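You operate a simulated robot arm through the tools that you are given. There is no shell and no other tool.

The job below is to be done with a simulated robot arm. You get a single attempt, and the scene is never put back.

## Task
Set the controls near the grey workbench. At the end: the green rocker is switched on; the red rocker is switched on; the yellow rocker is switched on; the blue rocker is switched on; whatever was shut is shut again. Leave all else as you found it, and nothing knocked over.

Only the result counts: the job must be done as asked and must still hold three seconds after the hand-in. Knocking over, shifting, dropping, spilling or breaking anything else fails it.

## Robot
A 7-joint arm with a two-finger parallel gripper, fixed in place. Base frame: the origin is at the foot of the arm, x ahead of it, y to its left, z up; the work surface is at about z = 0.012. Lengths are in m, angles in rad, forces in N, time in s.
With the tool pointing down near the work surface it reaches from about 0.26 to 0.68 m from the base axis. Its first joint turns from -2.897 to 2.897 rad. Payload 2.5 kg.
Tool frame: the origin (TCP) lies between the finger pads and is the grasp point; the fingertips stand 0.03 m ahead of it; z points along the fingers, y is the line along which they close. The gripper opens to 0.094 m. The fingers are 0.028 m wide and 0.01 m thick; the gripper's body (0.05 by 0.096 m) begins 0.055 m behind the TCP.
Orientation is that of the tool frame in the base frame, as a unit quaternion [w, x, y, z]. With the fingers straight down and closing along the base's y, the tool's x points along the base's -x, its y along +y and its z along -z.

## Interface
- The arm moves only by the tool send_rows. Its argument "increments" is a list of rows, each an object (a shift or turn left out is 0, a gripper value left out holds the last) with "offset": the shift along the base's x, y, z in m, a list of three; "rotation": the turn, a rotation vector about the base's x, y, z in rad, a list of three; "claw": the finger opening in m, from 0 to 0.094. In form: [{"offset": [dx, dy, dz], "rotation": [rx, ry, rz], "claw": claw}, ...]. A call has 1 to 20 rows; each row shifts and turns the commanded pose from where the row before left it. Rows are played at 5 a second. More than 0.05 m and 0.15 rad between two rows, or a gripper value outside its range, and nothing of the call is played. A pose out of reach is approached as far as the arm can. The call stops where the force on the tool passes 40 N (or 10 N more than at its start, if that is more) or the arm is blocked; 0.2 s more then pass. The fingers move at their own pace (about 0.072 m/s each) and stop on an object; they squeeze with about 28 N. The grip force told is the motor's: it shows also when the fingers shut on nothing. Time passes only in rows, and 0.2 s behind the last, so rows that do not move let the fingers close. It gives the time, the measured TCP pose, the force on the tool (base axes), the opening and the grip force at its end, in the units of the frame above (readings bear some noise), with the torque about the TCP (base axes, N m) and any sound that the robot's microphone picked up.
- Cameras (640 x 400 px; columns grow to the right, rows downward): "scene" is fixed at [0.3919, 0.5017, 0.8032]; the picture's right is [-0.97, -0.26, 0.00], its down [-0.19, 0.73, -0.66] and it looks along [0.17, -0.64, -0.75] (base axes); focal length 323 px, centre (320, 200). "wrist" rides on the gripper at [0.076, 0.014, -0.103] in the tool frame; the picture's right is [-0.18, 0.98, 0.00], its down [-0.75, -0.14, -0.64] and it looks along [-0.63, -0.12, 0.77] (tool axes); focal length 243 px, centre (320, 200).
- grab_frame(camera): a new picture of that camera. No time passes.
- locate(camera, pixels): for up to 12 pixels [column, row] of the newest picture of that camera ("zoom" is the newest enlarged one), the place [x, y, z] in the base frame of the surface seen there, good to about 0.002 m, but the place of the scene camera against the robot may be out by one fixed shift of up to 0.025 m in any direction. No time passes.
- close_up(camera, box): a new picture of the part [left, top, right, bottom] of that camera's present view, enlarged. No time passes.
- finish_job(): hands the job in; it is judged then, once.

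Leave the gripper open and the arm clear of the work at the hand-in unless told otherwise.

The tools are called after "Call:" as name(argument=value, ...) on one line, values as JSON. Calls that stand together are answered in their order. send_rows: Moves the arm, as the interface text tells. Its arguments: {"type":"object","properties":{"increments":{"type":"array"}},"required":["increments"]} The other tools are called the same way: grab_frame (camera) takes a picture; locate (camera, pixels) gives the place of the surface under pixels of a picture; close_up (camera, box) takes an enlarged picture of a part of a camera's view; finish_job () hands the job in.

At the start:

```text
clock: 0.0
tcp_pos: [0.4375, 0.0066, 0.3461]
orientation: [0.0, 0.0, 1.0, 0.0]
wrist_force: [0.0, 0.7, -0.6]
wrist_torque: [-0.05, 0.01, 0.03]
width: 0.0941
gripper_force: 0.0
```

scene: 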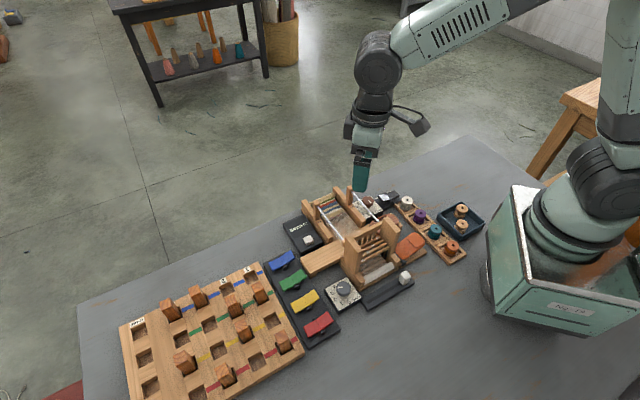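
wrist: 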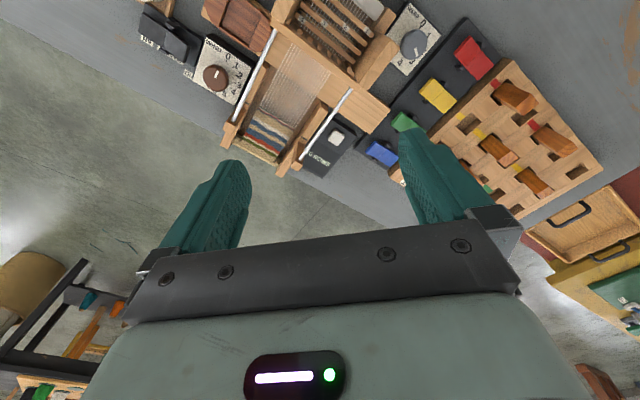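

I see a row of four rockers (blue, green, yellow, red) at around (280-320, 260-325) in the scene picture, and other items around. I take enlarged pictures to see details.

Call:
close_up(camera="scene", box=[250, 235, 350, 355])

Call:
close_up(camera="scene", box=[260, 170, 500, 320])

Call:
close_up(camera="scene", box=[100, 230, 340, 400])

Call:
close_up(camera="wrist", box=[340, 10, 540, 190])

```text
3.33 times, centred on (300, 295) of scene
```

zoom: 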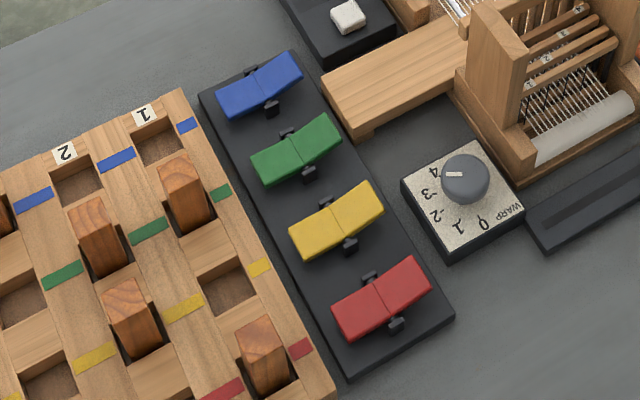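

```text
2.67 times, centred on (380, 245) of scene
```

zoom: 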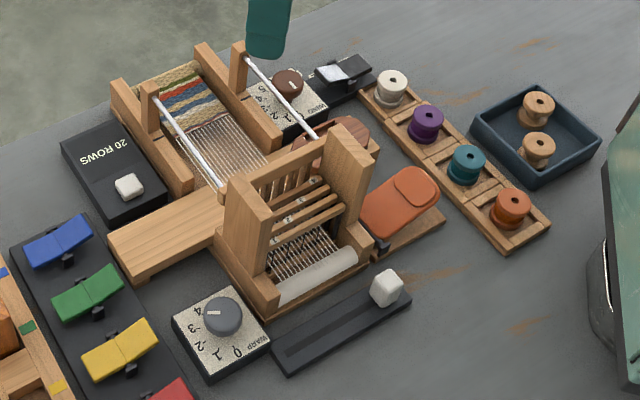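

```text
2.35 times, centred on (220, 315) of scene
```

zoom: 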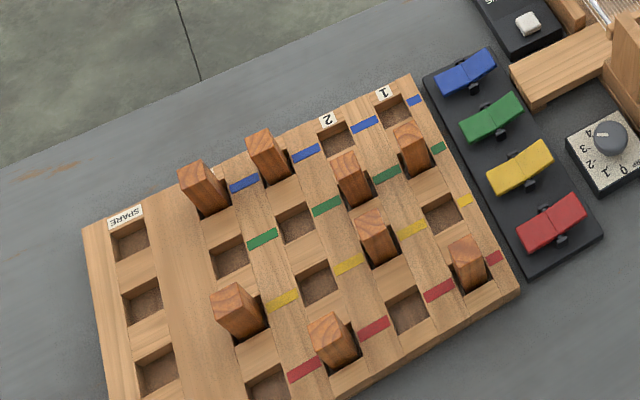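

```text
2.22 times, centred on (440, 100) of wrist
```

zoom: 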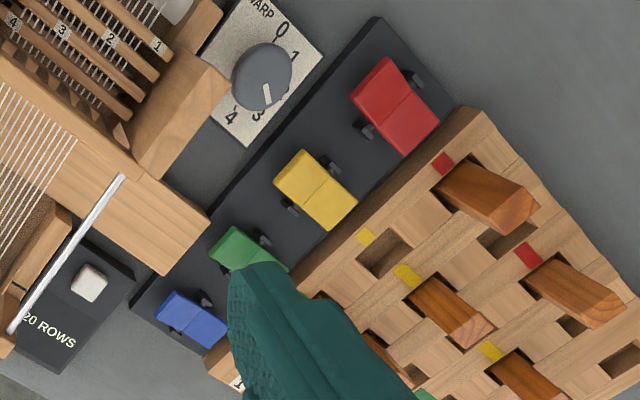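

The rockers sit on a dark strip. I need to see the tilt of each and any markings, so I zoom further on each one.

Call:
close_up(camera="scene", box=[265, 245, 315, 295])

Call:
close_up(camera="scene", box=[285, 285, 340, 340])

Call:
close_up(camera="wrist", box=[430, 20, 510, 100])

Call:
close_up(camera="wrist", box=[500, 160, 640, 300])

Call:
close_up(camera="wrist", box=[120, 0, 360, 180])

```text
8.00 times, centred on (290, 270) of scene
```

zoom: 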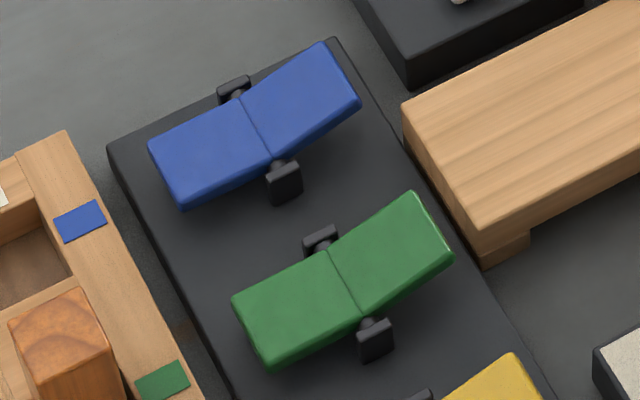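

```text
7.27 times, centred on (312, 312) of scene
```

zoom: 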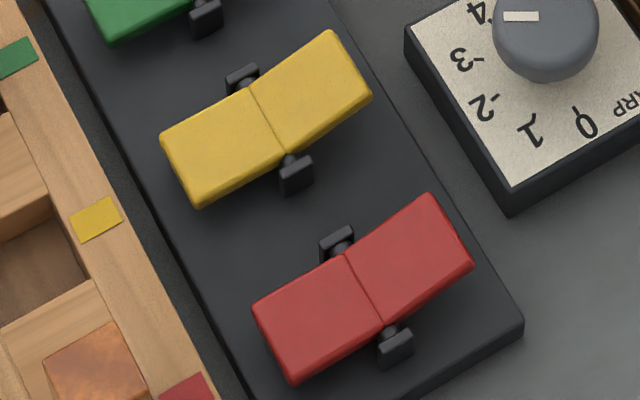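

```text
5.00 times, centred on (470, 60) of wrist
```

zoom: 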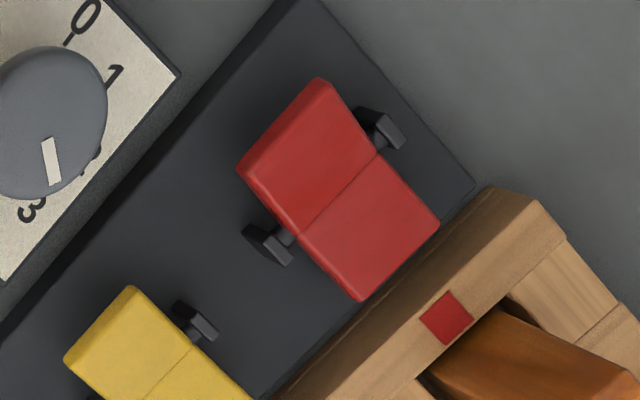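

```text
2.86 times, centred on (570, 230) of wrist
```

zoom: 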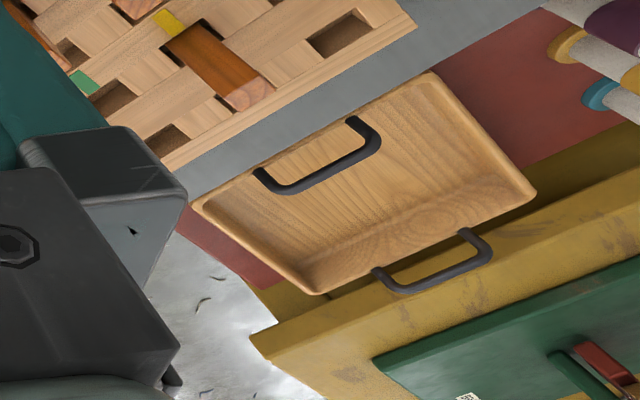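

```text
2.22 times, centred on (240, 90) of wrist
```

zoom: 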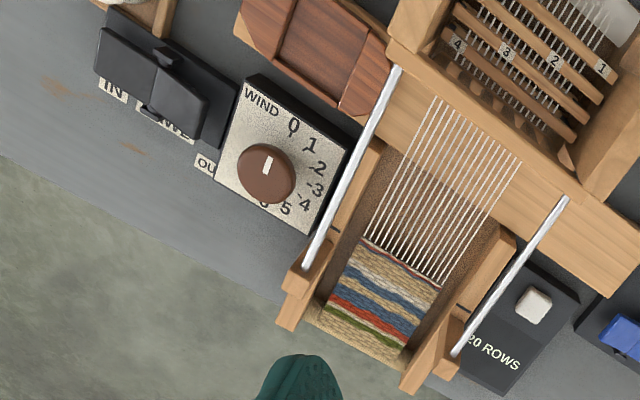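

All four rockers look tilted the same way: the end towards the loom (right in the scene) is up, the end towards the pegboard is down. I look at the black IN/OUT rocker and the rest for labels, and locate points on the rockers to measure the tilt.

Call:
close_up(camera="wrist", box=[130, 0, 240, 70])

Call:
close_up(camera="scene", box=[370, 180, 430, 220])

Call:
close_up(camera="scene", box=[250, 235, 350, 355])

Call:
locate(camera="zoom", pixels=[[230, 98], [285, 75], [265, 165], [325, 135], [305, 240], [365, 205], [350, 315], [412, 280], [228, 75], [395, 345], [215, 100], [440, 310]])

```text
5.71 times, centred on (185, 35) of wrist
```

zoom: 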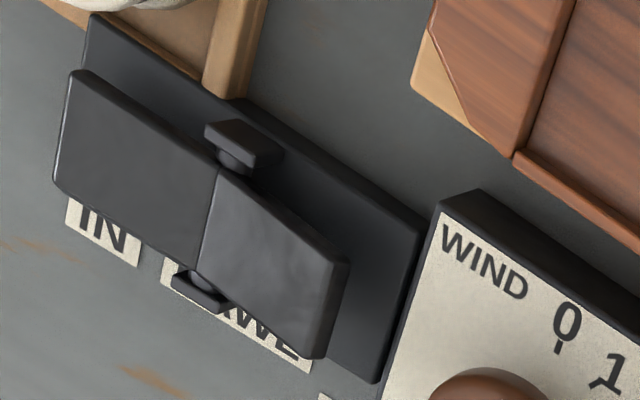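

```text
10.00 times, centred on (400, 200) of scene
```

zoom: 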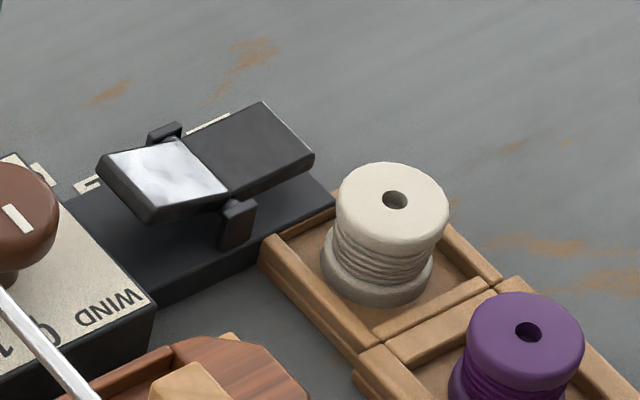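

```text
3.33 times, centred on (300, 295) of scene
```

zoom: 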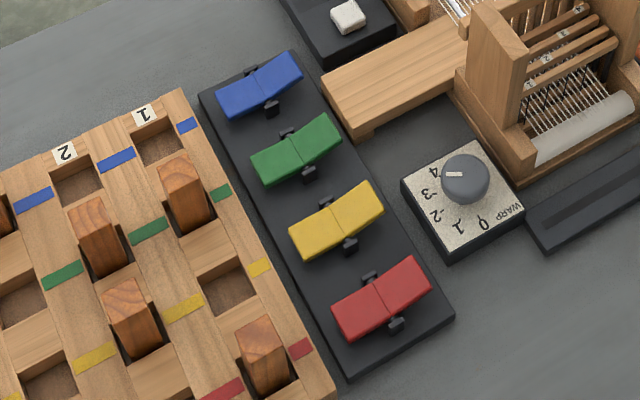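

```text
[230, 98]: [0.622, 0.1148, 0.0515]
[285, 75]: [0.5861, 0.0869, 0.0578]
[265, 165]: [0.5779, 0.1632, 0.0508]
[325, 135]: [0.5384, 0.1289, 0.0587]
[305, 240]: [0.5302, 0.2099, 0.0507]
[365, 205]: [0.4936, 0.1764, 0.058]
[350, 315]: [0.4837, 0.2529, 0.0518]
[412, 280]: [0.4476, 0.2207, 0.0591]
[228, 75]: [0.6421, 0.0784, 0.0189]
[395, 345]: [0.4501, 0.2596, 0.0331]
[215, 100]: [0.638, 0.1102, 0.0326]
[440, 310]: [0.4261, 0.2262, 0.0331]
```

The rockers all show the pegboard end low (z≈0.051) and the loom end high (z≈0.058), so all four are in the same state, presumably off. I now check these places with the wrist camera (free of the scene shift), and the heights of nearby obstacles from the scene.

Call:
locate(camera="zoom", pixels=[[490, 10], [470, 60], [350, 80], [450, 30], [180, 165], [98, 208], [130, 290], [262, 330], [465, 175], [300, 350], [145, 120], [600, 100]])

Call:
close_up(camera="wrist", box=[340, 10, 540, 190])

Call:
locate(camera="zoom", pixels=[[378, 90], [410, 125], [300, 170], [335, 205], [235, 245], [175, 310], [375, 20], [480, 115], [260, 70], [190, 235]])

```text
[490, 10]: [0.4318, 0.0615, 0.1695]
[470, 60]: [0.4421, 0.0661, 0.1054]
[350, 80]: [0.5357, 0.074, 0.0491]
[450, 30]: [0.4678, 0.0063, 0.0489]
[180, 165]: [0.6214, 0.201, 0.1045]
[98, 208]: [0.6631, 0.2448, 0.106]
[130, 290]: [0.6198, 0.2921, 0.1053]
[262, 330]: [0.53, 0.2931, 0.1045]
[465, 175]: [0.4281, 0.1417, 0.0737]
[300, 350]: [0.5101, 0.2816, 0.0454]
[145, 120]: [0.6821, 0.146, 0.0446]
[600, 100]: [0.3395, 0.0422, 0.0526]
```

```text
2.22 times, centred on (440, 100) of wrist
```

zoom: 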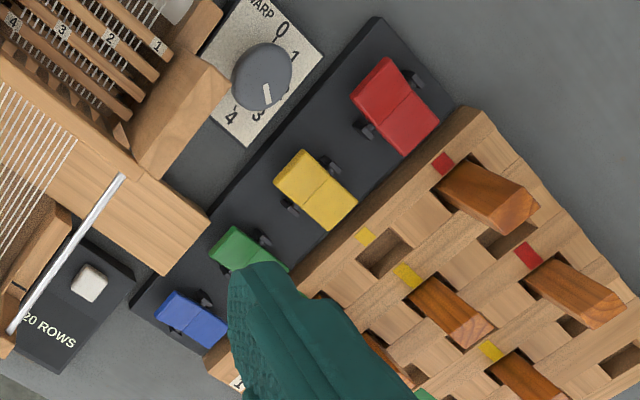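

```text
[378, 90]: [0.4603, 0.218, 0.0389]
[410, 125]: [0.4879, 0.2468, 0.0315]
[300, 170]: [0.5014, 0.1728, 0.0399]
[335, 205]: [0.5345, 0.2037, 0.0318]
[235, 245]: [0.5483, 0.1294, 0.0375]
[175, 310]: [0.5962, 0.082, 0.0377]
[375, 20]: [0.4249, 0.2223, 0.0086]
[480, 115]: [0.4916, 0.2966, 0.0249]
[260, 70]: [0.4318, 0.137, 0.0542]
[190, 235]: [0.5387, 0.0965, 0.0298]
```

The wrist camera puts the rockers' tops at about z 0.032 (low end) to 0.039 (high end), about 0.02 lower than the scene camera says. I move the open hand up over to about (0.40, 0.17, 0.30) for a clear wrist view of all four.

Call:
send_rows(increments=[{"offset": [-0.0075, 0.0327, -0.009]}, {"offset": [-0.0075, 0.0327, -0.009]}, {"offset": [-0.0075, 0.0327, -0.009]}, {"offset": [-0.0075, 0.0327, -0.009]}, {"offset": [-0.0075, 0.0327, -0.009]}, {}])

Call:
grab_frame(camera="wrist")

```text
clock: 1.4
tcp_pos: [0.3983, 0.1714, 0.3015]
orientation: [0.0, 0.0, 1.0, 0.0]
wrist_force: [0.5, -0.2, -0.2]
wrist_torque: [0.02, 0.01, -0.01]
width: 0.094
gripper_force: 0.0
```

```text
taken
```

wrist: 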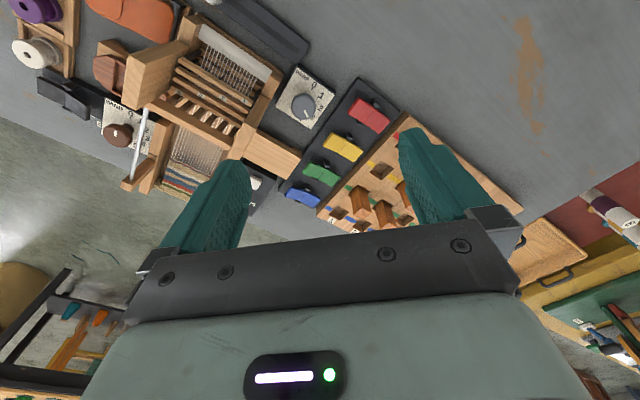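

All four rockers are seen now between the fingers, at about (300,198), (321,173), (343,148), (370,115). I enlarge that part.

Call:
close_up(camera="wrist", box=[260, 60, 430, 240])

Call:
close_up(camera="wrist", box=[270, 150, 350, 220])

Call:
close_up(camera="wrist", box=[320, 85, 400, 165])

```text
2.22 times, centred on (345, 150) of wrist
```

zoom: 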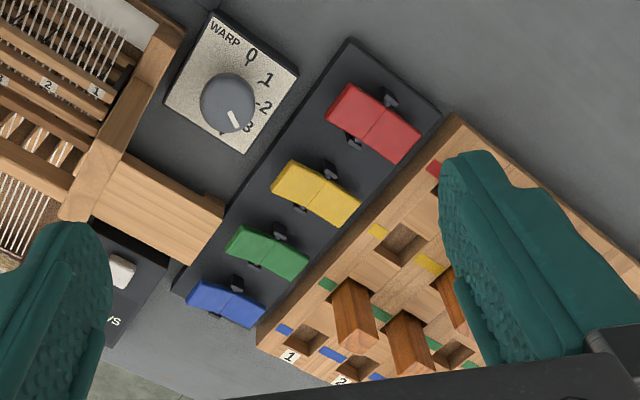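

```text
5.71 times, centred on (310, 185) of wrist
```

zoom: 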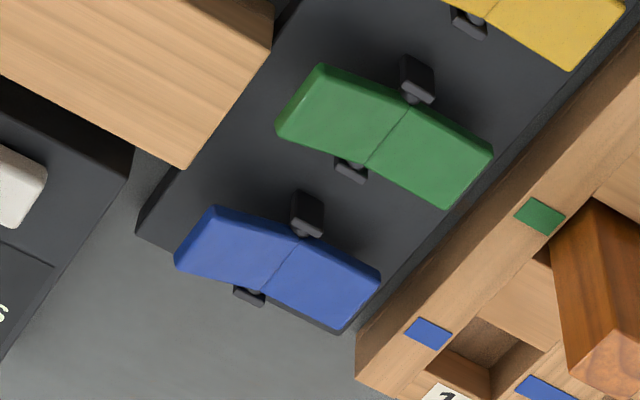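

```text
5.00 times, centred on (360, 125) of wrist
```

zoom: 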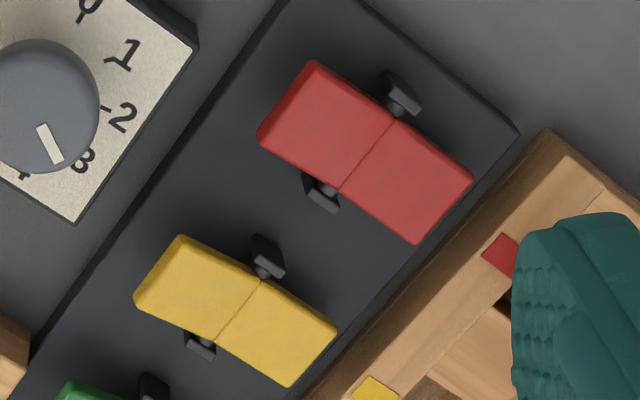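

I locate the halves and the pivot lines of red and yellow in this enlarged picture: red high half (325,125), low half (405,180); yellow high half (200,285), low half (278,332).

Call:
locate(camera="zoom", pixels=[[325, 125], [405, 180], [290, 95], [447, 207], [365, 155], [200, 285], [278, 332], [160, 265], [312, 352], [239, 308], [230, 200], [500, 125]])

Call:
close_up(camera="wrist", box=[270, 150, 350, 220])

Call:
locate(camera="zoom", pixels=[[340, 110], [430, 158], [300, 95], [475, 180], [387, 135], [240, 247], [325, 283], [197, 228], [362, 303], [280, 265], [220, 150], [500, 50]])

```text
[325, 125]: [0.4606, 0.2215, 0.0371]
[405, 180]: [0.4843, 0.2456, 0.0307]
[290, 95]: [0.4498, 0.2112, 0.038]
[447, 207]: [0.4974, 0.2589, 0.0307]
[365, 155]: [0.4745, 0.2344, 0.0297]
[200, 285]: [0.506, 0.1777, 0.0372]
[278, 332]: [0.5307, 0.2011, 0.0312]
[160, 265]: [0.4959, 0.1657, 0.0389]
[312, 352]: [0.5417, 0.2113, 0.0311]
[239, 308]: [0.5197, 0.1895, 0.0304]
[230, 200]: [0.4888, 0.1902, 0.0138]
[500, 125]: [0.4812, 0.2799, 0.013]
```

```text
5.71 times, centred on (310, 185) of wrist
```

zoom: 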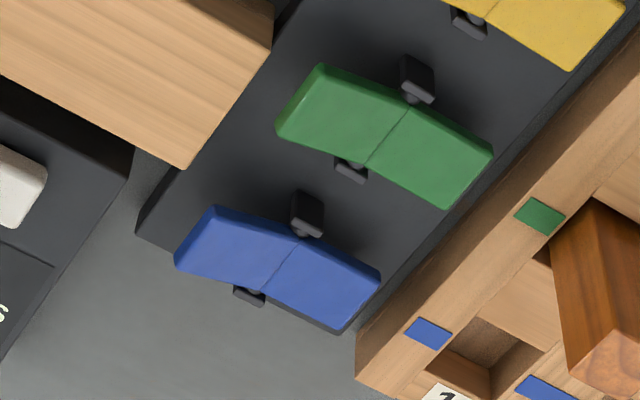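

```text
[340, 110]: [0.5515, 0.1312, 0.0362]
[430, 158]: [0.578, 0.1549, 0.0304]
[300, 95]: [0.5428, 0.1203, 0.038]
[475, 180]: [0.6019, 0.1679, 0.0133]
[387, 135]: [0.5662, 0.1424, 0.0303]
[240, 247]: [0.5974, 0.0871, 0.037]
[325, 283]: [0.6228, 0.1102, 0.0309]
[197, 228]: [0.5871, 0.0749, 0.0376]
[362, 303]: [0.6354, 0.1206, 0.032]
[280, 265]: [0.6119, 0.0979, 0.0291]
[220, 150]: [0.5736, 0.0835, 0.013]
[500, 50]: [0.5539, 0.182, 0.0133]
```

The rockers' long axis runs at 45° (from loom end at smaller x,y to pegboard end at larger x,y), pivots at about (0.4745,0.2344) red, (0.520,0.1895) yellow, (0.566,0.1425) green, (0.612,0.098) blue; the loom ends stand up to 0.038. I close the fingers, turn the tool -45° about z, and go above the red rocker's high half (0.458, 0.218).

Call:
send_rows(increments=[{"offset": [0.01, 0.0078, -0.03], "rotation": [0, 0, -0.1309], "claw": 0}, {"offset": [0.01, 0.0078, -0.03], "rotation": [0, 0, -0.1309]}, {"offset": [0.01, 0.0078, -0.03], "rotation": [0, 0, -0.1309]}, {"offset": [0.01, 0.0078, -0.03], "rotation": [0, 0, -0.1309]}, {"offset": [0.01, 0.0078, -0.03], "rotation": [0, 0, -0.1309]}, {"offset": [0.01, 0.0078, -0.03], "rotation": [0, 0, -0.1309]}, {}, {}])

Call:
grab_frame(camera="scene")

Call:
grab_frame(camera="wrist")

```text
clock: 3.2
tcp_pos: [0.4603, 0.215, 0.1204]
orientation: [0.0, 0.383, 0.924, 0.001]
wrist_force: [1.0, -0.4, -0.5]
wrist_torque: [0.0, 0.01, -0.04]
width: 0.0003
gripper_force: 28.1
```

```text
taken
```

scene: 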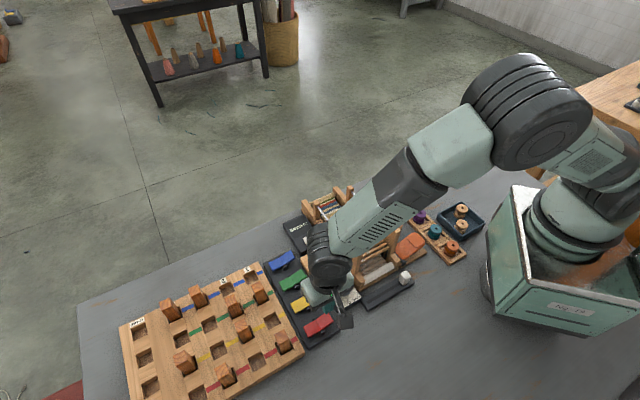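

```text
taken
```

wrist: 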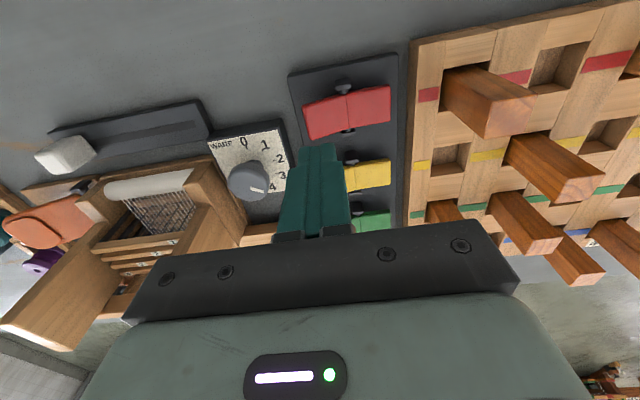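

The closed fingertips hang at about z 0.09, and red's high half is at about (325,118) in the wrist picture. I re-measure the red rocker from this close view.

Call:
close_up(camera="wrist", box=[270, 40, 430, 240])

Call:
locate(camera="wrist", pixels=[[325, 117], [368, 104], [308, 122], [388, 102], [346, 108], [300, 95], [380, 170], [363, 222]])

```text
2.00 times, centred on (350, 140) of wrist
```

zoom: 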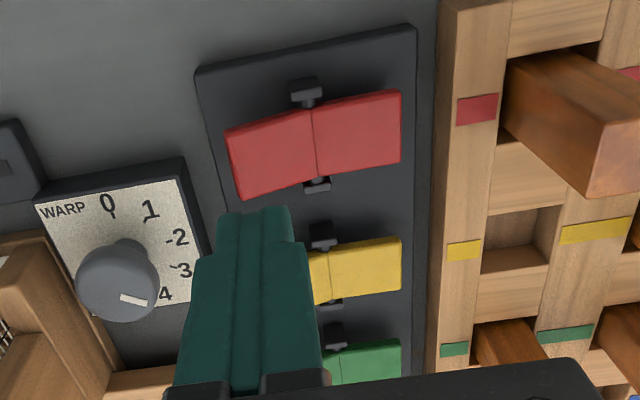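

```text
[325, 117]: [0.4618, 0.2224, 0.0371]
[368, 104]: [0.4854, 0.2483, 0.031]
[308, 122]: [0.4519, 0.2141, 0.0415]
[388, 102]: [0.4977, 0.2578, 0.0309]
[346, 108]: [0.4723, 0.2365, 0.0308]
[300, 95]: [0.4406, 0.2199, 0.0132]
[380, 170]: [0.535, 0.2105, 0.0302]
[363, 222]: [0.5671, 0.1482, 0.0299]
```

The measures agree (pivot about (0.473,0.236), high end z≈0.041). I descend onto red's high half: first quickly to TCP z≈0.072, then in small steps to about 0.060, which stops by itself if the force runs up.

Call:
send_rows(increments=[{"offset": [-0.0005, 0.001, -0.016]}, {"offset": [0, 0, -0.016]}, {"offset": [0, 0, -0.014]}, {"offset": [0, 0, -0.003]}, {"offset": [0, 0, -0.003]}, {"offset": [0, 0, -0.003]}, {"offset": [0, 0, -0.003]}, {}])

Call:
grab_frame(camera="wrist")

```text
clock: 5.0
tcp_pos: [0.4602, 0.2159, 0.0624]
orientation: [0.0, 0.382, 0.924, 0.0]
wrist_force: [0.0, 0.5, -0.3]
wrist_torque: [0.01, 0.0, 0.04]
width: 0.0
gripper_force: 27.7
```

```text
taken
```

wrist: 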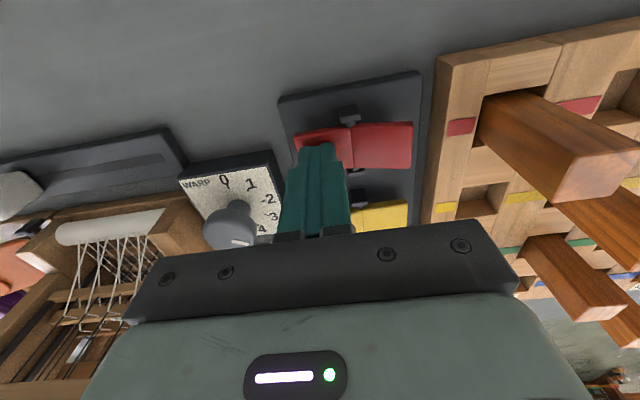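

No force is read, at TCP z 0.0624. I check whether red has tipped: enlarge and measure its right half, at about (385,145).

Call:
close_up(camera="wrist", box=[270, 90, 430, 240])

Call:
locate(camera="wrist", pixels=[[365, 147], [385, 144], [405, 141], [300, 141], [370, 217], [400, 213]])

```text
2.67 times, centred on (350, 165) of wrist
```

zoom: 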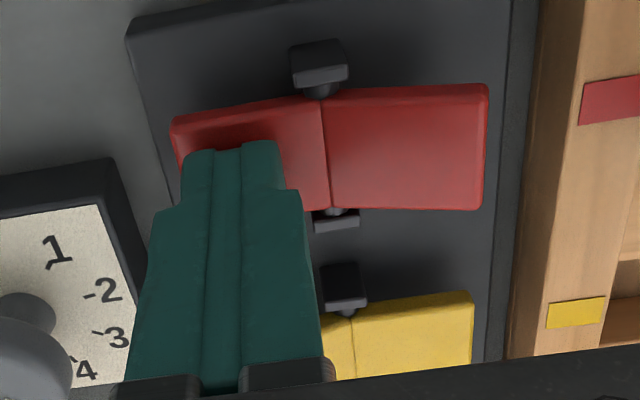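

```text
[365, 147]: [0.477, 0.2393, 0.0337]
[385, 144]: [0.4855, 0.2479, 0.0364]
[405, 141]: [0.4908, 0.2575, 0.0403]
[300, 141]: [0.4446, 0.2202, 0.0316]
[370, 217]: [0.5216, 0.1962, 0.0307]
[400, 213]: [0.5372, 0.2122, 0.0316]
```

Red has tipped over: its pegboard half is now up (z 0.036 to 0.040) and its loom half down (0.031). I lift off to z≈0.12 and look at what changed all around.

Call:
send_rows(increments=[{"offset": [0, 0, 0.02]}, {"offset": [0, 0, 0.02]}, {"offset": [0, 0, 0.02]}, {}])

Call:
grab_frame(camera="wrist")

Call:
close_up(camera="scene", box=[250, 170, 490, 350])

```text
clock: 6.0
tcp_pos: [0.4616, 0.2202, 0.1218]
orientation: [0.0, 0.383, 0.924, 0.0]
wrist_force: [0.5, -0.2, -0.5]
wrist_torque: [-0.01, -0.03, -0.01]
width: 0.0
gripper_force: 28.4
```

```text
taken
```

wrist: 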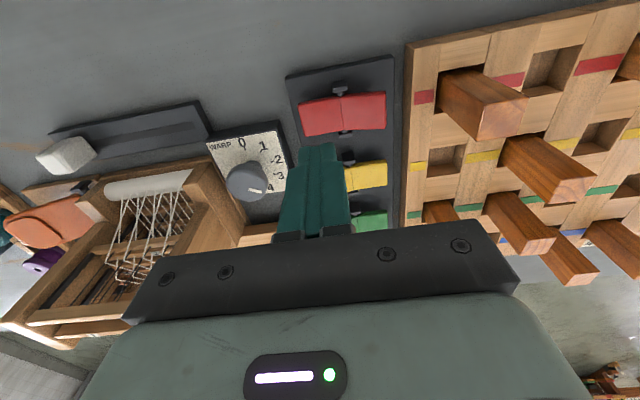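

```text
2.22 times, centred on (370, 260) of scene
```

zoom: 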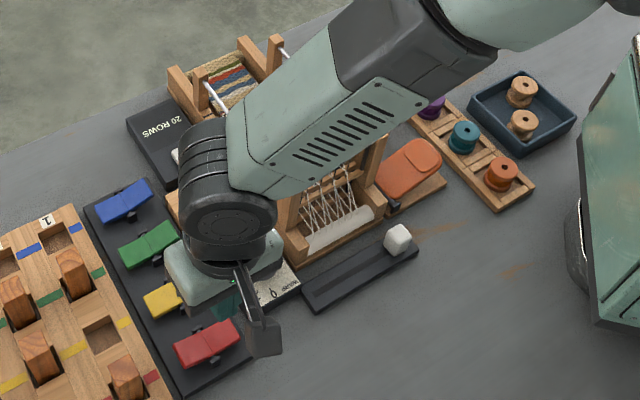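

Red stays tipped. The loom's inner frames look changed too (white threads now in a zigzag), so I look closer at it.

Call:
close_up(camera="wrist", box=[0, 160, 220, 350])

Call:
close_up(camera="scene", box=[340, 220, 430, 300])

```text
2.11 times, centred on (110, 255) of wrist
```

zoom: 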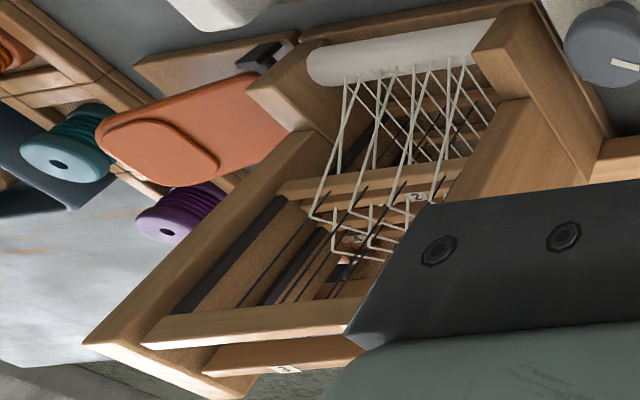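

```text
5.00 times, centred on (385, 260) of scene
```

zoom: 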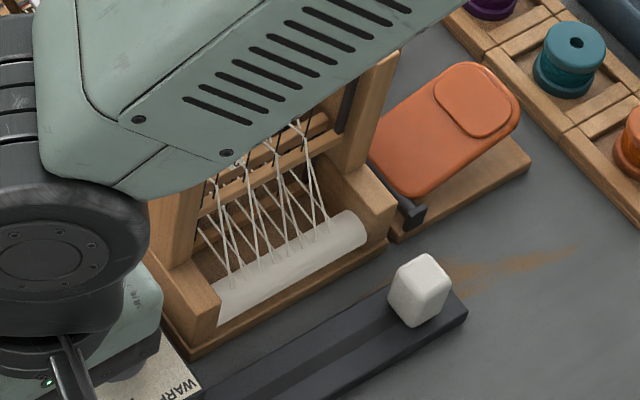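

The red rocker lifts frames in the loom, so tipping it this way is "on". Before going to yellow, I measure the loom post nearest to the strip, about (205,225) in the wrist picture, for clearance.

Call:
locate(camera="wrist", pixels=[[205, 225], [190, 185], [230, 200], [180, 160], [232, 235], [40, 325], [100, 310], [150, 320], [350, 180], [260, 232], [245, 225]])

```text
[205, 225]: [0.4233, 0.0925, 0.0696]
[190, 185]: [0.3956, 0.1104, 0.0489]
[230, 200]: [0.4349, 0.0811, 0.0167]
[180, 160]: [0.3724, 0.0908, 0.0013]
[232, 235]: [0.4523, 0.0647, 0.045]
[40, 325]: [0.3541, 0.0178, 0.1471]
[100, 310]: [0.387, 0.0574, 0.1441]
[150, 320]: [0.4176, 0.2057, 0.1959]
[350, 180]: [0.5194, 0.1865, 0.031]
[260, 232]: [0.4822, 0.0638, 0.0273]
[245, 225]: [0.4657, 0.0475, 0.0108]
```

The loom post stands around (0.45, 0.065) and clears the hand for yellow. I move over yellow's high half at (0.5035, 0.173) and press the same way.

Call:
send_rows(increments=[{"offset": [0.022, -0.0224, 0]}, {"offset": [0.022, -0.0223, 0]}, {}, {"offset": [0, 0, -0.018]}, {"offset": [0, 0, -0.016]}, {"offset": [0, 0, -0.014]}, {"offset": [0, 0, -0.003]}, {"offset": [0, 0, -0.003]}, {"offset": [0, 0, -0.003]}, {"offset": [0, 0, -0.003]}, {}])

Call:
close_up(camera="wrist", box=[270, 90, 430, 240])

Call:
grab_frame(camera="scene")

```text
clock: 8.4
tcp_pos: [0.5029, 0.1727, 0.0626]
orientation: [0.0, 0.382, 0.924, -0.001]
wrist_force: [0.4, -0.8, -0.2]
wrist_torque: [-0.02, 0.0, 0.02]
width: 0.0004
gripper_force: 27.5
```

```text
2.67 times, centred on (350, 165) of wrist
```

zoom: 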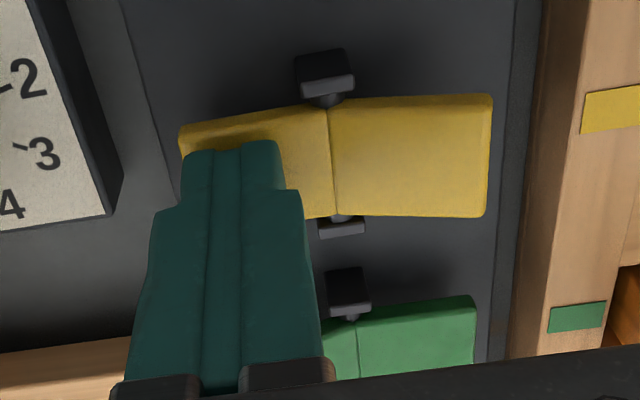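

```text
taken
```

scene: 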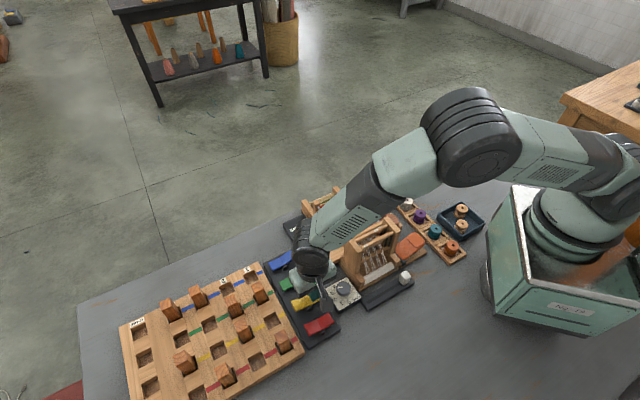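

Yellow has tipped as well (its pegboard half is up). I lift off and look at yellow, red, and the loom again.

Call:
send_rows(increments=[{"offset": [0, 0, 0.02]}, {"offset": [0, 0, 0.02]}, {"offset": [0, 0, 0.02]}, {}])

Call:
grab_frame(camera="wrist")

Call:
close_up(camera="scene", box=[250, 170, 490, 350])

```text
clock: 9.4
tcp_pos: [0.5046, 0.1734, 0.1234]
orientation: [0.0, 0.383, 0.924, 0.0]
wrist_force: [0.4, -0.6, -0.4]
wrist_torque: [-0.01, 0.0, 0.01]
width: 0.0
gripper_force: 27.8
```

```text
taken
```

wrist: 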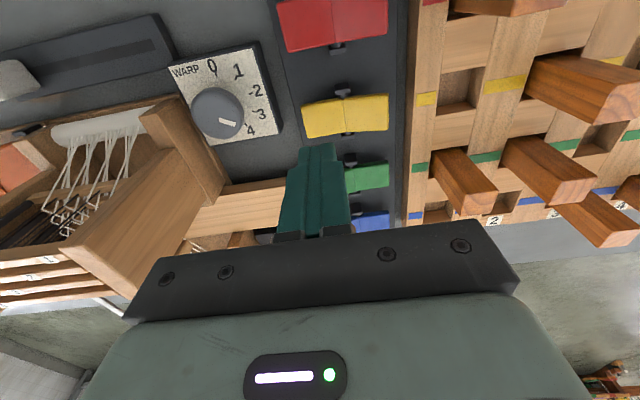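

```text
2.22 times, centred on (370, 260) of scene
```

zoom: 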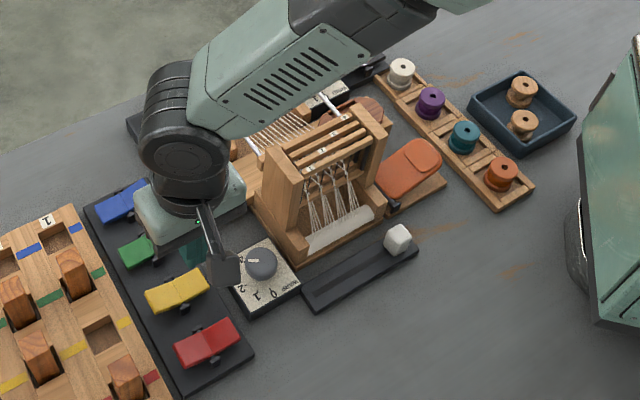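

I measure both rockers from here: red halves at (302,22)/(360,15), yellow at (322,115)/(368,110), and zoom the loom.

Call:
locate(camera="wrist", pixels=[[290, 28], [380, 15], [312, 120], [382, 112], [344, 116], [380, 175], [375, 220], [230, 205], [100, 310], [180, 265], [60, 245], [282, 186]])

Call:
close_up(camera="scene", box=[330, 190, 430, 290])

Call:
close_up(camera="wrist", box=[0, 100, 240, 320])

```text
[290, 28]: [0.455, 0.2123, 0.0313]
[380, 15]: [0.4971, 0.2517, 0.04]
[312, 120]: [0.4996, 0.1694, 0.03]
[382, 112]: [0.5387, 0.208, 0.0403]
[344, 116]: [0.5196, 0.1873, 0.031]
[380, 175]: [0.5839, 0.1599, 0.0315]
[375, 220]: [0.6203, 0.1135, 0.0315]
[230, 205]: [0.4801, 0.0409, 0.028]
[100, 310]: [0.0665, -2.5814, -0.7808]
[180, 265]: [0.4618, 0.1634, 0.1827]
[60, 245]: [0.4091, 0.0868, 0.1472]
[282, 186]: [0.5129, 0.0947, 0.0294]
```

```text
4.00 times, centred on (380, 240) of scene
```

zoom: 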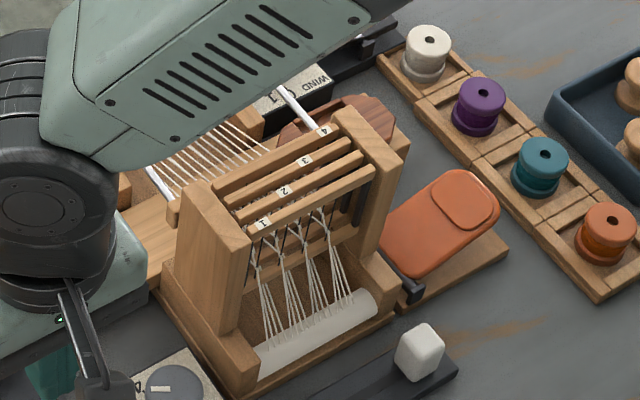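

```text
1.82 times, centred on (120, 210) of wrist
```

zoom: 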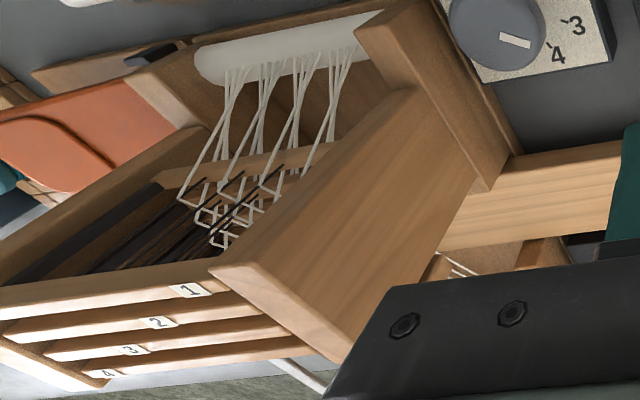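

Red and yellow hold (pegboard halves at z 0.040), and all four loom frames are up, as the tie-up board says. Before green, I check the height of the silver rods and the beam near the hand's way, from a new scene picture.

Call:
close_up(camera="scene", box=[260, 180, 380, 290])

```text
3.64 times, centred on (320, 235) of scene
```

zoom: 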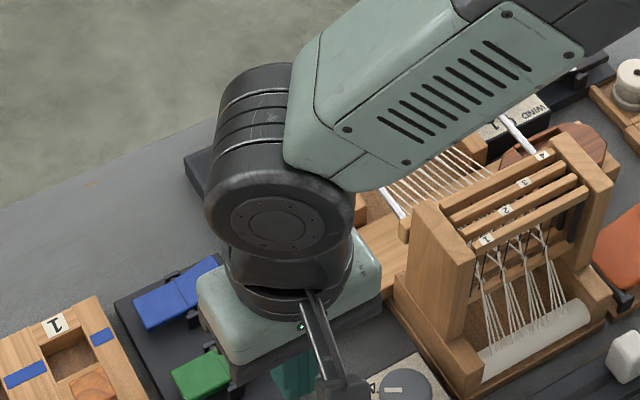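

Call:
locate(camera="zoom", pixels=[[390, 203], [400, 213], [512, 133], [404, 230], [365, 215], [430, 215], [555, 130], [390, 250], [470, 240]])

```text
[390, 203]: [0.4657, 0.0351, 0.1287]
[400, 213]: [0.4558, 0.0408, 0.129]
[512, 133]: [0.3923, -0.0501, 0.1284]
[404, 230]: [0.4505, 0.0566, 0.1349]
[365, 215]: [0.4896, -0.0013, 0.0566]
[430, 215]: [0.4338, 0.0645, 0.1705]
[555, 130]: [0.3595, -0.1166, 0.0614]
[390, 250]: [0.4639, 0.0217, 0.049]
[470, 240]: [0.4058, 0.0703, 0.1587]
```

The rod's line (x+y≈0.50) stays 7 cm clear of the hand at green and blue. I move above green's high half at (0.550, 0.126), and there check the forearm's clearance over the loom tower.

Call:
send_rows(increments=[{"offset": [0.0233, -0.0235, 0]}, {"offset": [0.0232, -0.0235, 0]}, {}])

Call:
grab_frame(camera="scene")

Call:
grab_frame(camera="wrist")

```text
clock: 10.2
tcp_pos: [0.5486, 0.1262, 0.1224]
orientation: [0.0, 0.384, 0.924, 0.0]
wrist_force: [0.1, 0.0, -0.6]
wrist_torque: [0.0, 0.02, 0.0]
width: 0.0001
gripper_force: 28.3
```

```text
taken
```

scene: 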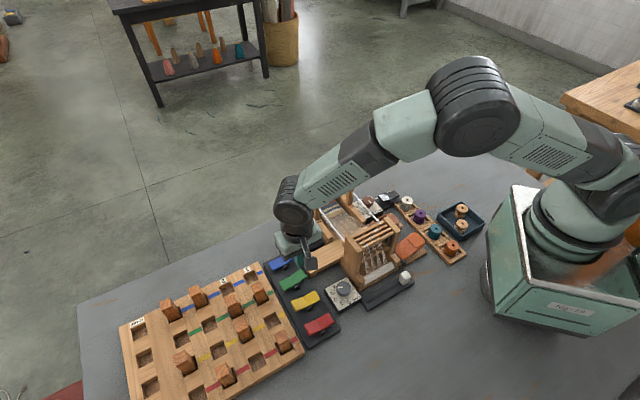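

```text
taken
```

wrist: 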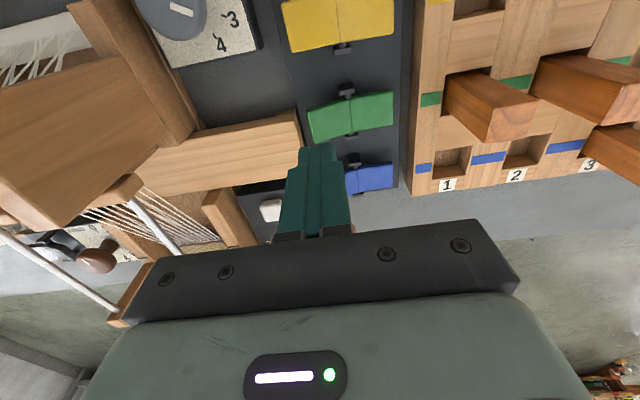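

I locate points on the forearm's lower edge, (330,200), (360,180), (400,160), the wrist joint (298,215), and the loom tower's top.

Call:
locate(camera="scene", pixels=[[330, 200], [350, 190], [370, 178], [405, 160], [298, 215], [305, 262], [345, 240], [375, 228], [390, 222], [312, 235]])

Call:
locate(camera="wrist", pixels=[[320, 130], [385, 108], [352, 118], [355, 185], [388, 180], [300, 120], [60, 110], [130, 185], [150, 215], [60, 270], [210, 195]])

```text
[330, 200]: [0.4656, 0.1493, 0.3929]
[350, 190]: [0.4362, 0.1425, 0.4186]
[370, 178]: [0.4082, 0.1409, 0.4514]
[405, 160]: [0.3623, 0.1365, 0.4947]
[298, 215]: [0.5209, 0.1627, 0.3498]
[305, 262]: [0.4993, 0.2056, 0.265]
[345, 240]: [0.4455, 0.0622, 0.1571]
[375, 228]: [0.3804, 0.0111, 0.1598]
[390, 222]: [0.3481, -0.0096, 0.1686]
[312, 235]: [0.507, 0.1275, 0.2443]
```

```text
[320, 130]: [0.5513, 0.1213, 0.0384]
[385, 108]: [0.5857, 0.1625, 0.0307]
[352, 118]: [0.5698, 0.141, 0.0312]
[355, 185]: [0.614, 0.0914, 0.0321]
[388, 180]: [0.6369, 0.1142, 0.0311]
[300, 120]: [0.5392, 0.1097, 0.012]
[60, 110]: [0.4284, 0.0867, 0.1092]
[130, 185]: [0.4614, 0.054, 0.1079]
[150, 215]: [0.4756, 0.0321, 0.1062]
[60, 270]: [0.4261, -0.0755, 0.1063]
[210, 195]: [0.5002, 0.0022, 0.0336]
```

The forearm is at z 0.37 and more, far above the loom (0.15). Green's pivot is at about (0.568,0.141). I press green's high half now.

Call:
send_rows(increments=[{"offset": [0, 0, -0.018]}, {"offset": [0, 0, -0.016]}, {"offset": [0, 0, -0.014]}, {"offset": [0, 0, -0.003]}, {"offset": [0, 0, -0.003]}, {"offset": [0, 0, -0.003]}, {"offset": [0, 0, -0.003]}, {}])

Call:
close_up(camera="wrist", box=[270, 90, 430, 240])

```text
clock: 12.0
tcp_pos: [0.5503, 0.1258, 0.0629]
orientation: [0.0, 0.383, 0.924, 0.0]
wrist_force: [0.5, -0.2, -0.7]
wrist_torque: [-0.01, 0.01, -0.02]
width: 0.0
gripper_force: 27.8
```

```text
2.67 times, centred on (350, 165) of wrist
```

zoom: 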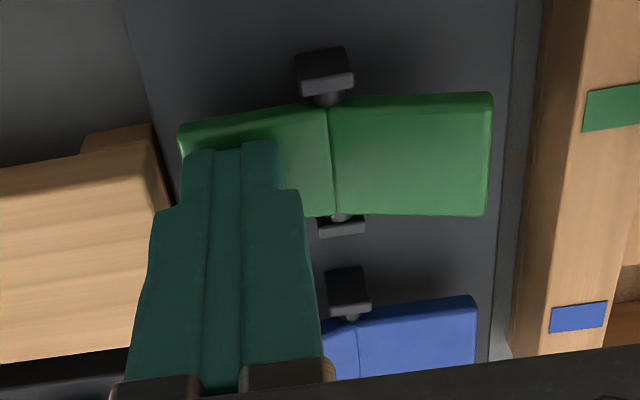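

Green has tipped too. I lift off, move to above blue's high half at (0.5965, 0.080) and look before pressing.

Call:
send_rows(increments=[{"offset": [0, 0, 0.02]}, {"offset": [0, 0, 0.02]}, {"offset": [0, 0, 0.02]}, {"offset": [0.0231, -0.0229, 0]}, {"offset": [0.0231, -0.0229, 0]}, {}])

Call:
grab_frame(camera="wrist")

Call:
locate(camera="wrist", pixels=[[318, 130], [385, 108], [350, 118], [312, 42], [385, 30], [270, 180], [260, 150], [235, 215]])

```text
clock: 13.4
tcp_pos: [0.5978, 0.0831, 0.1235]
orientation: [0.0, 0.382, 0.924, 0.001]
wrist_force: [-0.1, 0.6, -1.0]
wrist_torque: [-0.01, 0.01, -0.01]
width: 0.0001
gripper_force: 28.1
```

```text
taken
```

wrist: 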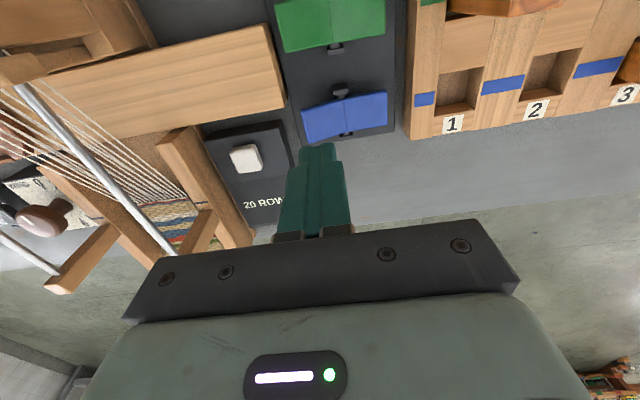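

```text
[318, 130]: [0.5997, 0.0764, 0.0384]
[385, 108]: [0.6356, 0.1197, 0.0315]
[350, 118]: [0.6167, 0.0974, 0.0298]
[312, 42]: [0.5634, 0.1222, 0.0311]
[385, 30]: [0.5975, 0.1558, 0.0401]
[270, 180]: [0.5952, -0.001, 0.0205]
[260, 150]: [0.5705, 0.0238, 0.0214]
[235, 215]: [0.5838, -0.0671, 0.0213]
```

Green holds (pegboard half 0.040), blue's loom half is up at (0.600,0.076,0.038), its pivot near (0.614,0.097). I press blue.

Call:
send_rows(increments=[{"offset": [0, 0, -0.018]}, {"offset": [0, 0, -0.016]}, {"offset": [0, 0, -0.014]}, {"offset": [0, 0, -0.003]}, {"offset": [0, 0, -0.003]}, {"offset": [0, 0, -0.003]}, {"offset": [0, 0, -0.003]}, {}])

Call:
close_up(camera="wrist", box=[270, 90, 430, 240])

```text
clock: 15.2
tcp_pos: [0.5964, 0.0798, 0.063]
orientation: [0.0, 0.383, 0.924, 0.0]
wrist_force: [-3.7, -0.5, 4.2]
wrist_torque: [-0.03, 0.04, -0.04]
width: 0.0
gripper_force: 27.9
```

```text
2.67 times, centred on (350, 165) of wrist
```

zoom: 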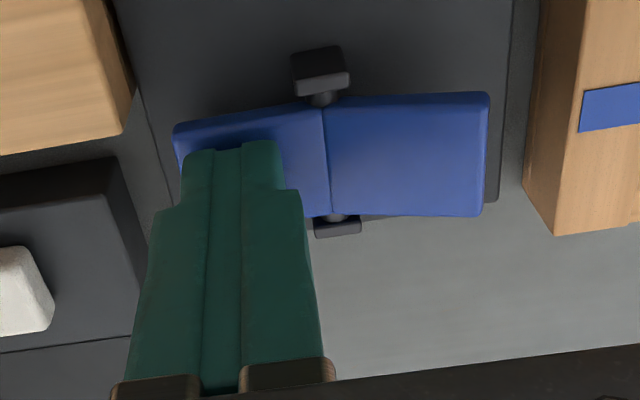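

Blue looks tipped but a small force of about 4 N is left, so it may not be quite down. I measure its halves before lifting.

Call:
locate(camera="wrist", pixels=[[362, 155], [385, 150], [403, 147], [388, 135], [318, 137]])

Call:
grab_frame(camera="scene")

```text
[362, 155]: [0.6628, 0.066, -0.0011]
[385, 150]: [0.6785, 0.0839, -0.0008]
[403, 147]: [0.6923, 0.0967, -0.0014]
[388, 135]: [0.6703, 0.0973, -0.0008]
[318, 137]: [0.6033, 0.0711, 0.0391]
```

```text
taken
```

scene: 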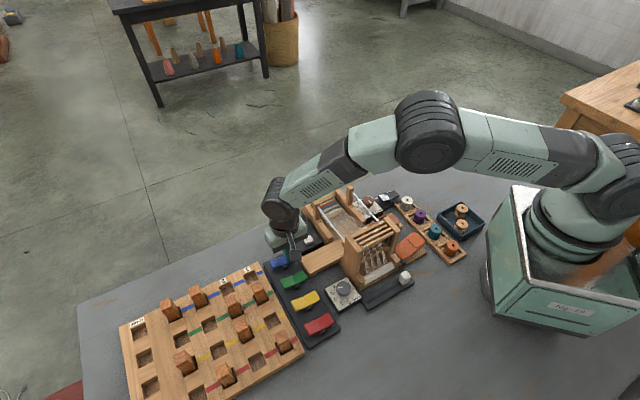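

Those values came from the older wrist picture; I take a fresh wrist picture and measure again.

Call:
grab_frame(camera="wrist")

Call:
locate(camera="wrist", pixels=[[362, 155], [385, 150], [403, 147], [388, 135], [303, 140]])

```text
taken
```

wrist: 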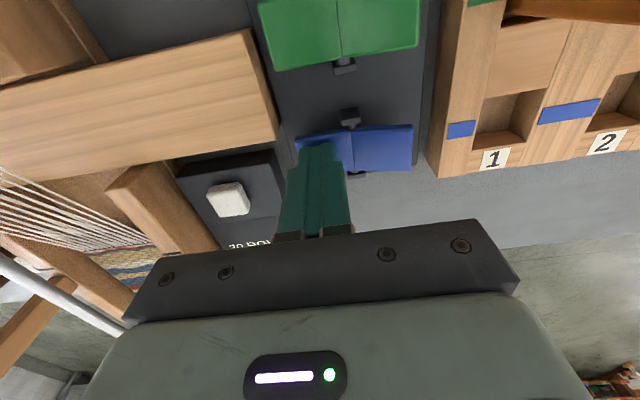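

```text
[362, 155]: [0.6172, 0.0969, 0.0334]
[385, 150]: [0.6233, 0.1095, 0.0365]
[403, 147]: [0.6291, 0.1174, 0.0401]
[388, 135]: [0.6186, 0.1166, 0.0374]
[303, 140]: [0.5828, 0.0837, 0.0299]
```

Blue is tipped all the way: pegboard half at 0.036 to 0.040, loom half at 0.030. I lift the hand off straight up and back out of the way to a high point.

Call:
send_rows(increments=[{"offset": [0, 0, 0.02]}, {"offset": [0, 0, 0.02]}, {"offset": [0, 0, 0.03]}, {"offset": [0, 0, 0.04]}, {"offset": [0, 0, 0.04]}, {"offset": [0, 0, 0.04]}, {"offset": [0, 0, 0.04]}, {}])

Call:
grab_frame(camera="wrist")

Call:
grab_frame(camera="scene")

```text
clock: 17.0
tcp_pos: [0.5965, 0.081, 0.2969]
orientation: [-0.001, 0.383, 0.924, 0.0]
wrist_force: [-0.1, 0.0, 0.0]
wrist_torque: [0.01, 0.02, 0.0]
width: 0.0
gripper_force: 27.7
```

```text
taken
```

wrist: 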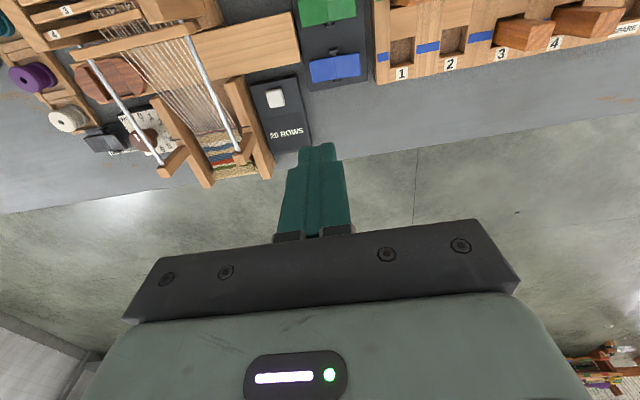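

```text
taken
```

scene: 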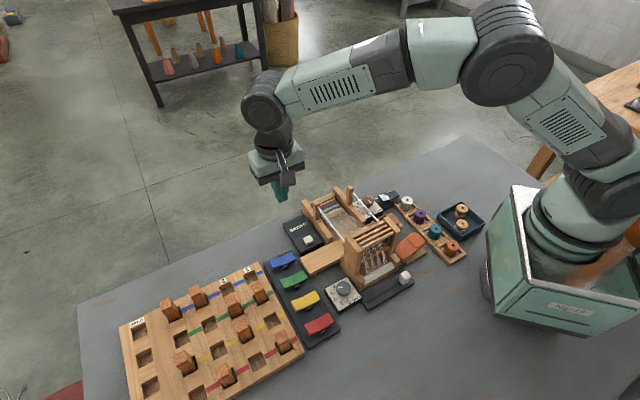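

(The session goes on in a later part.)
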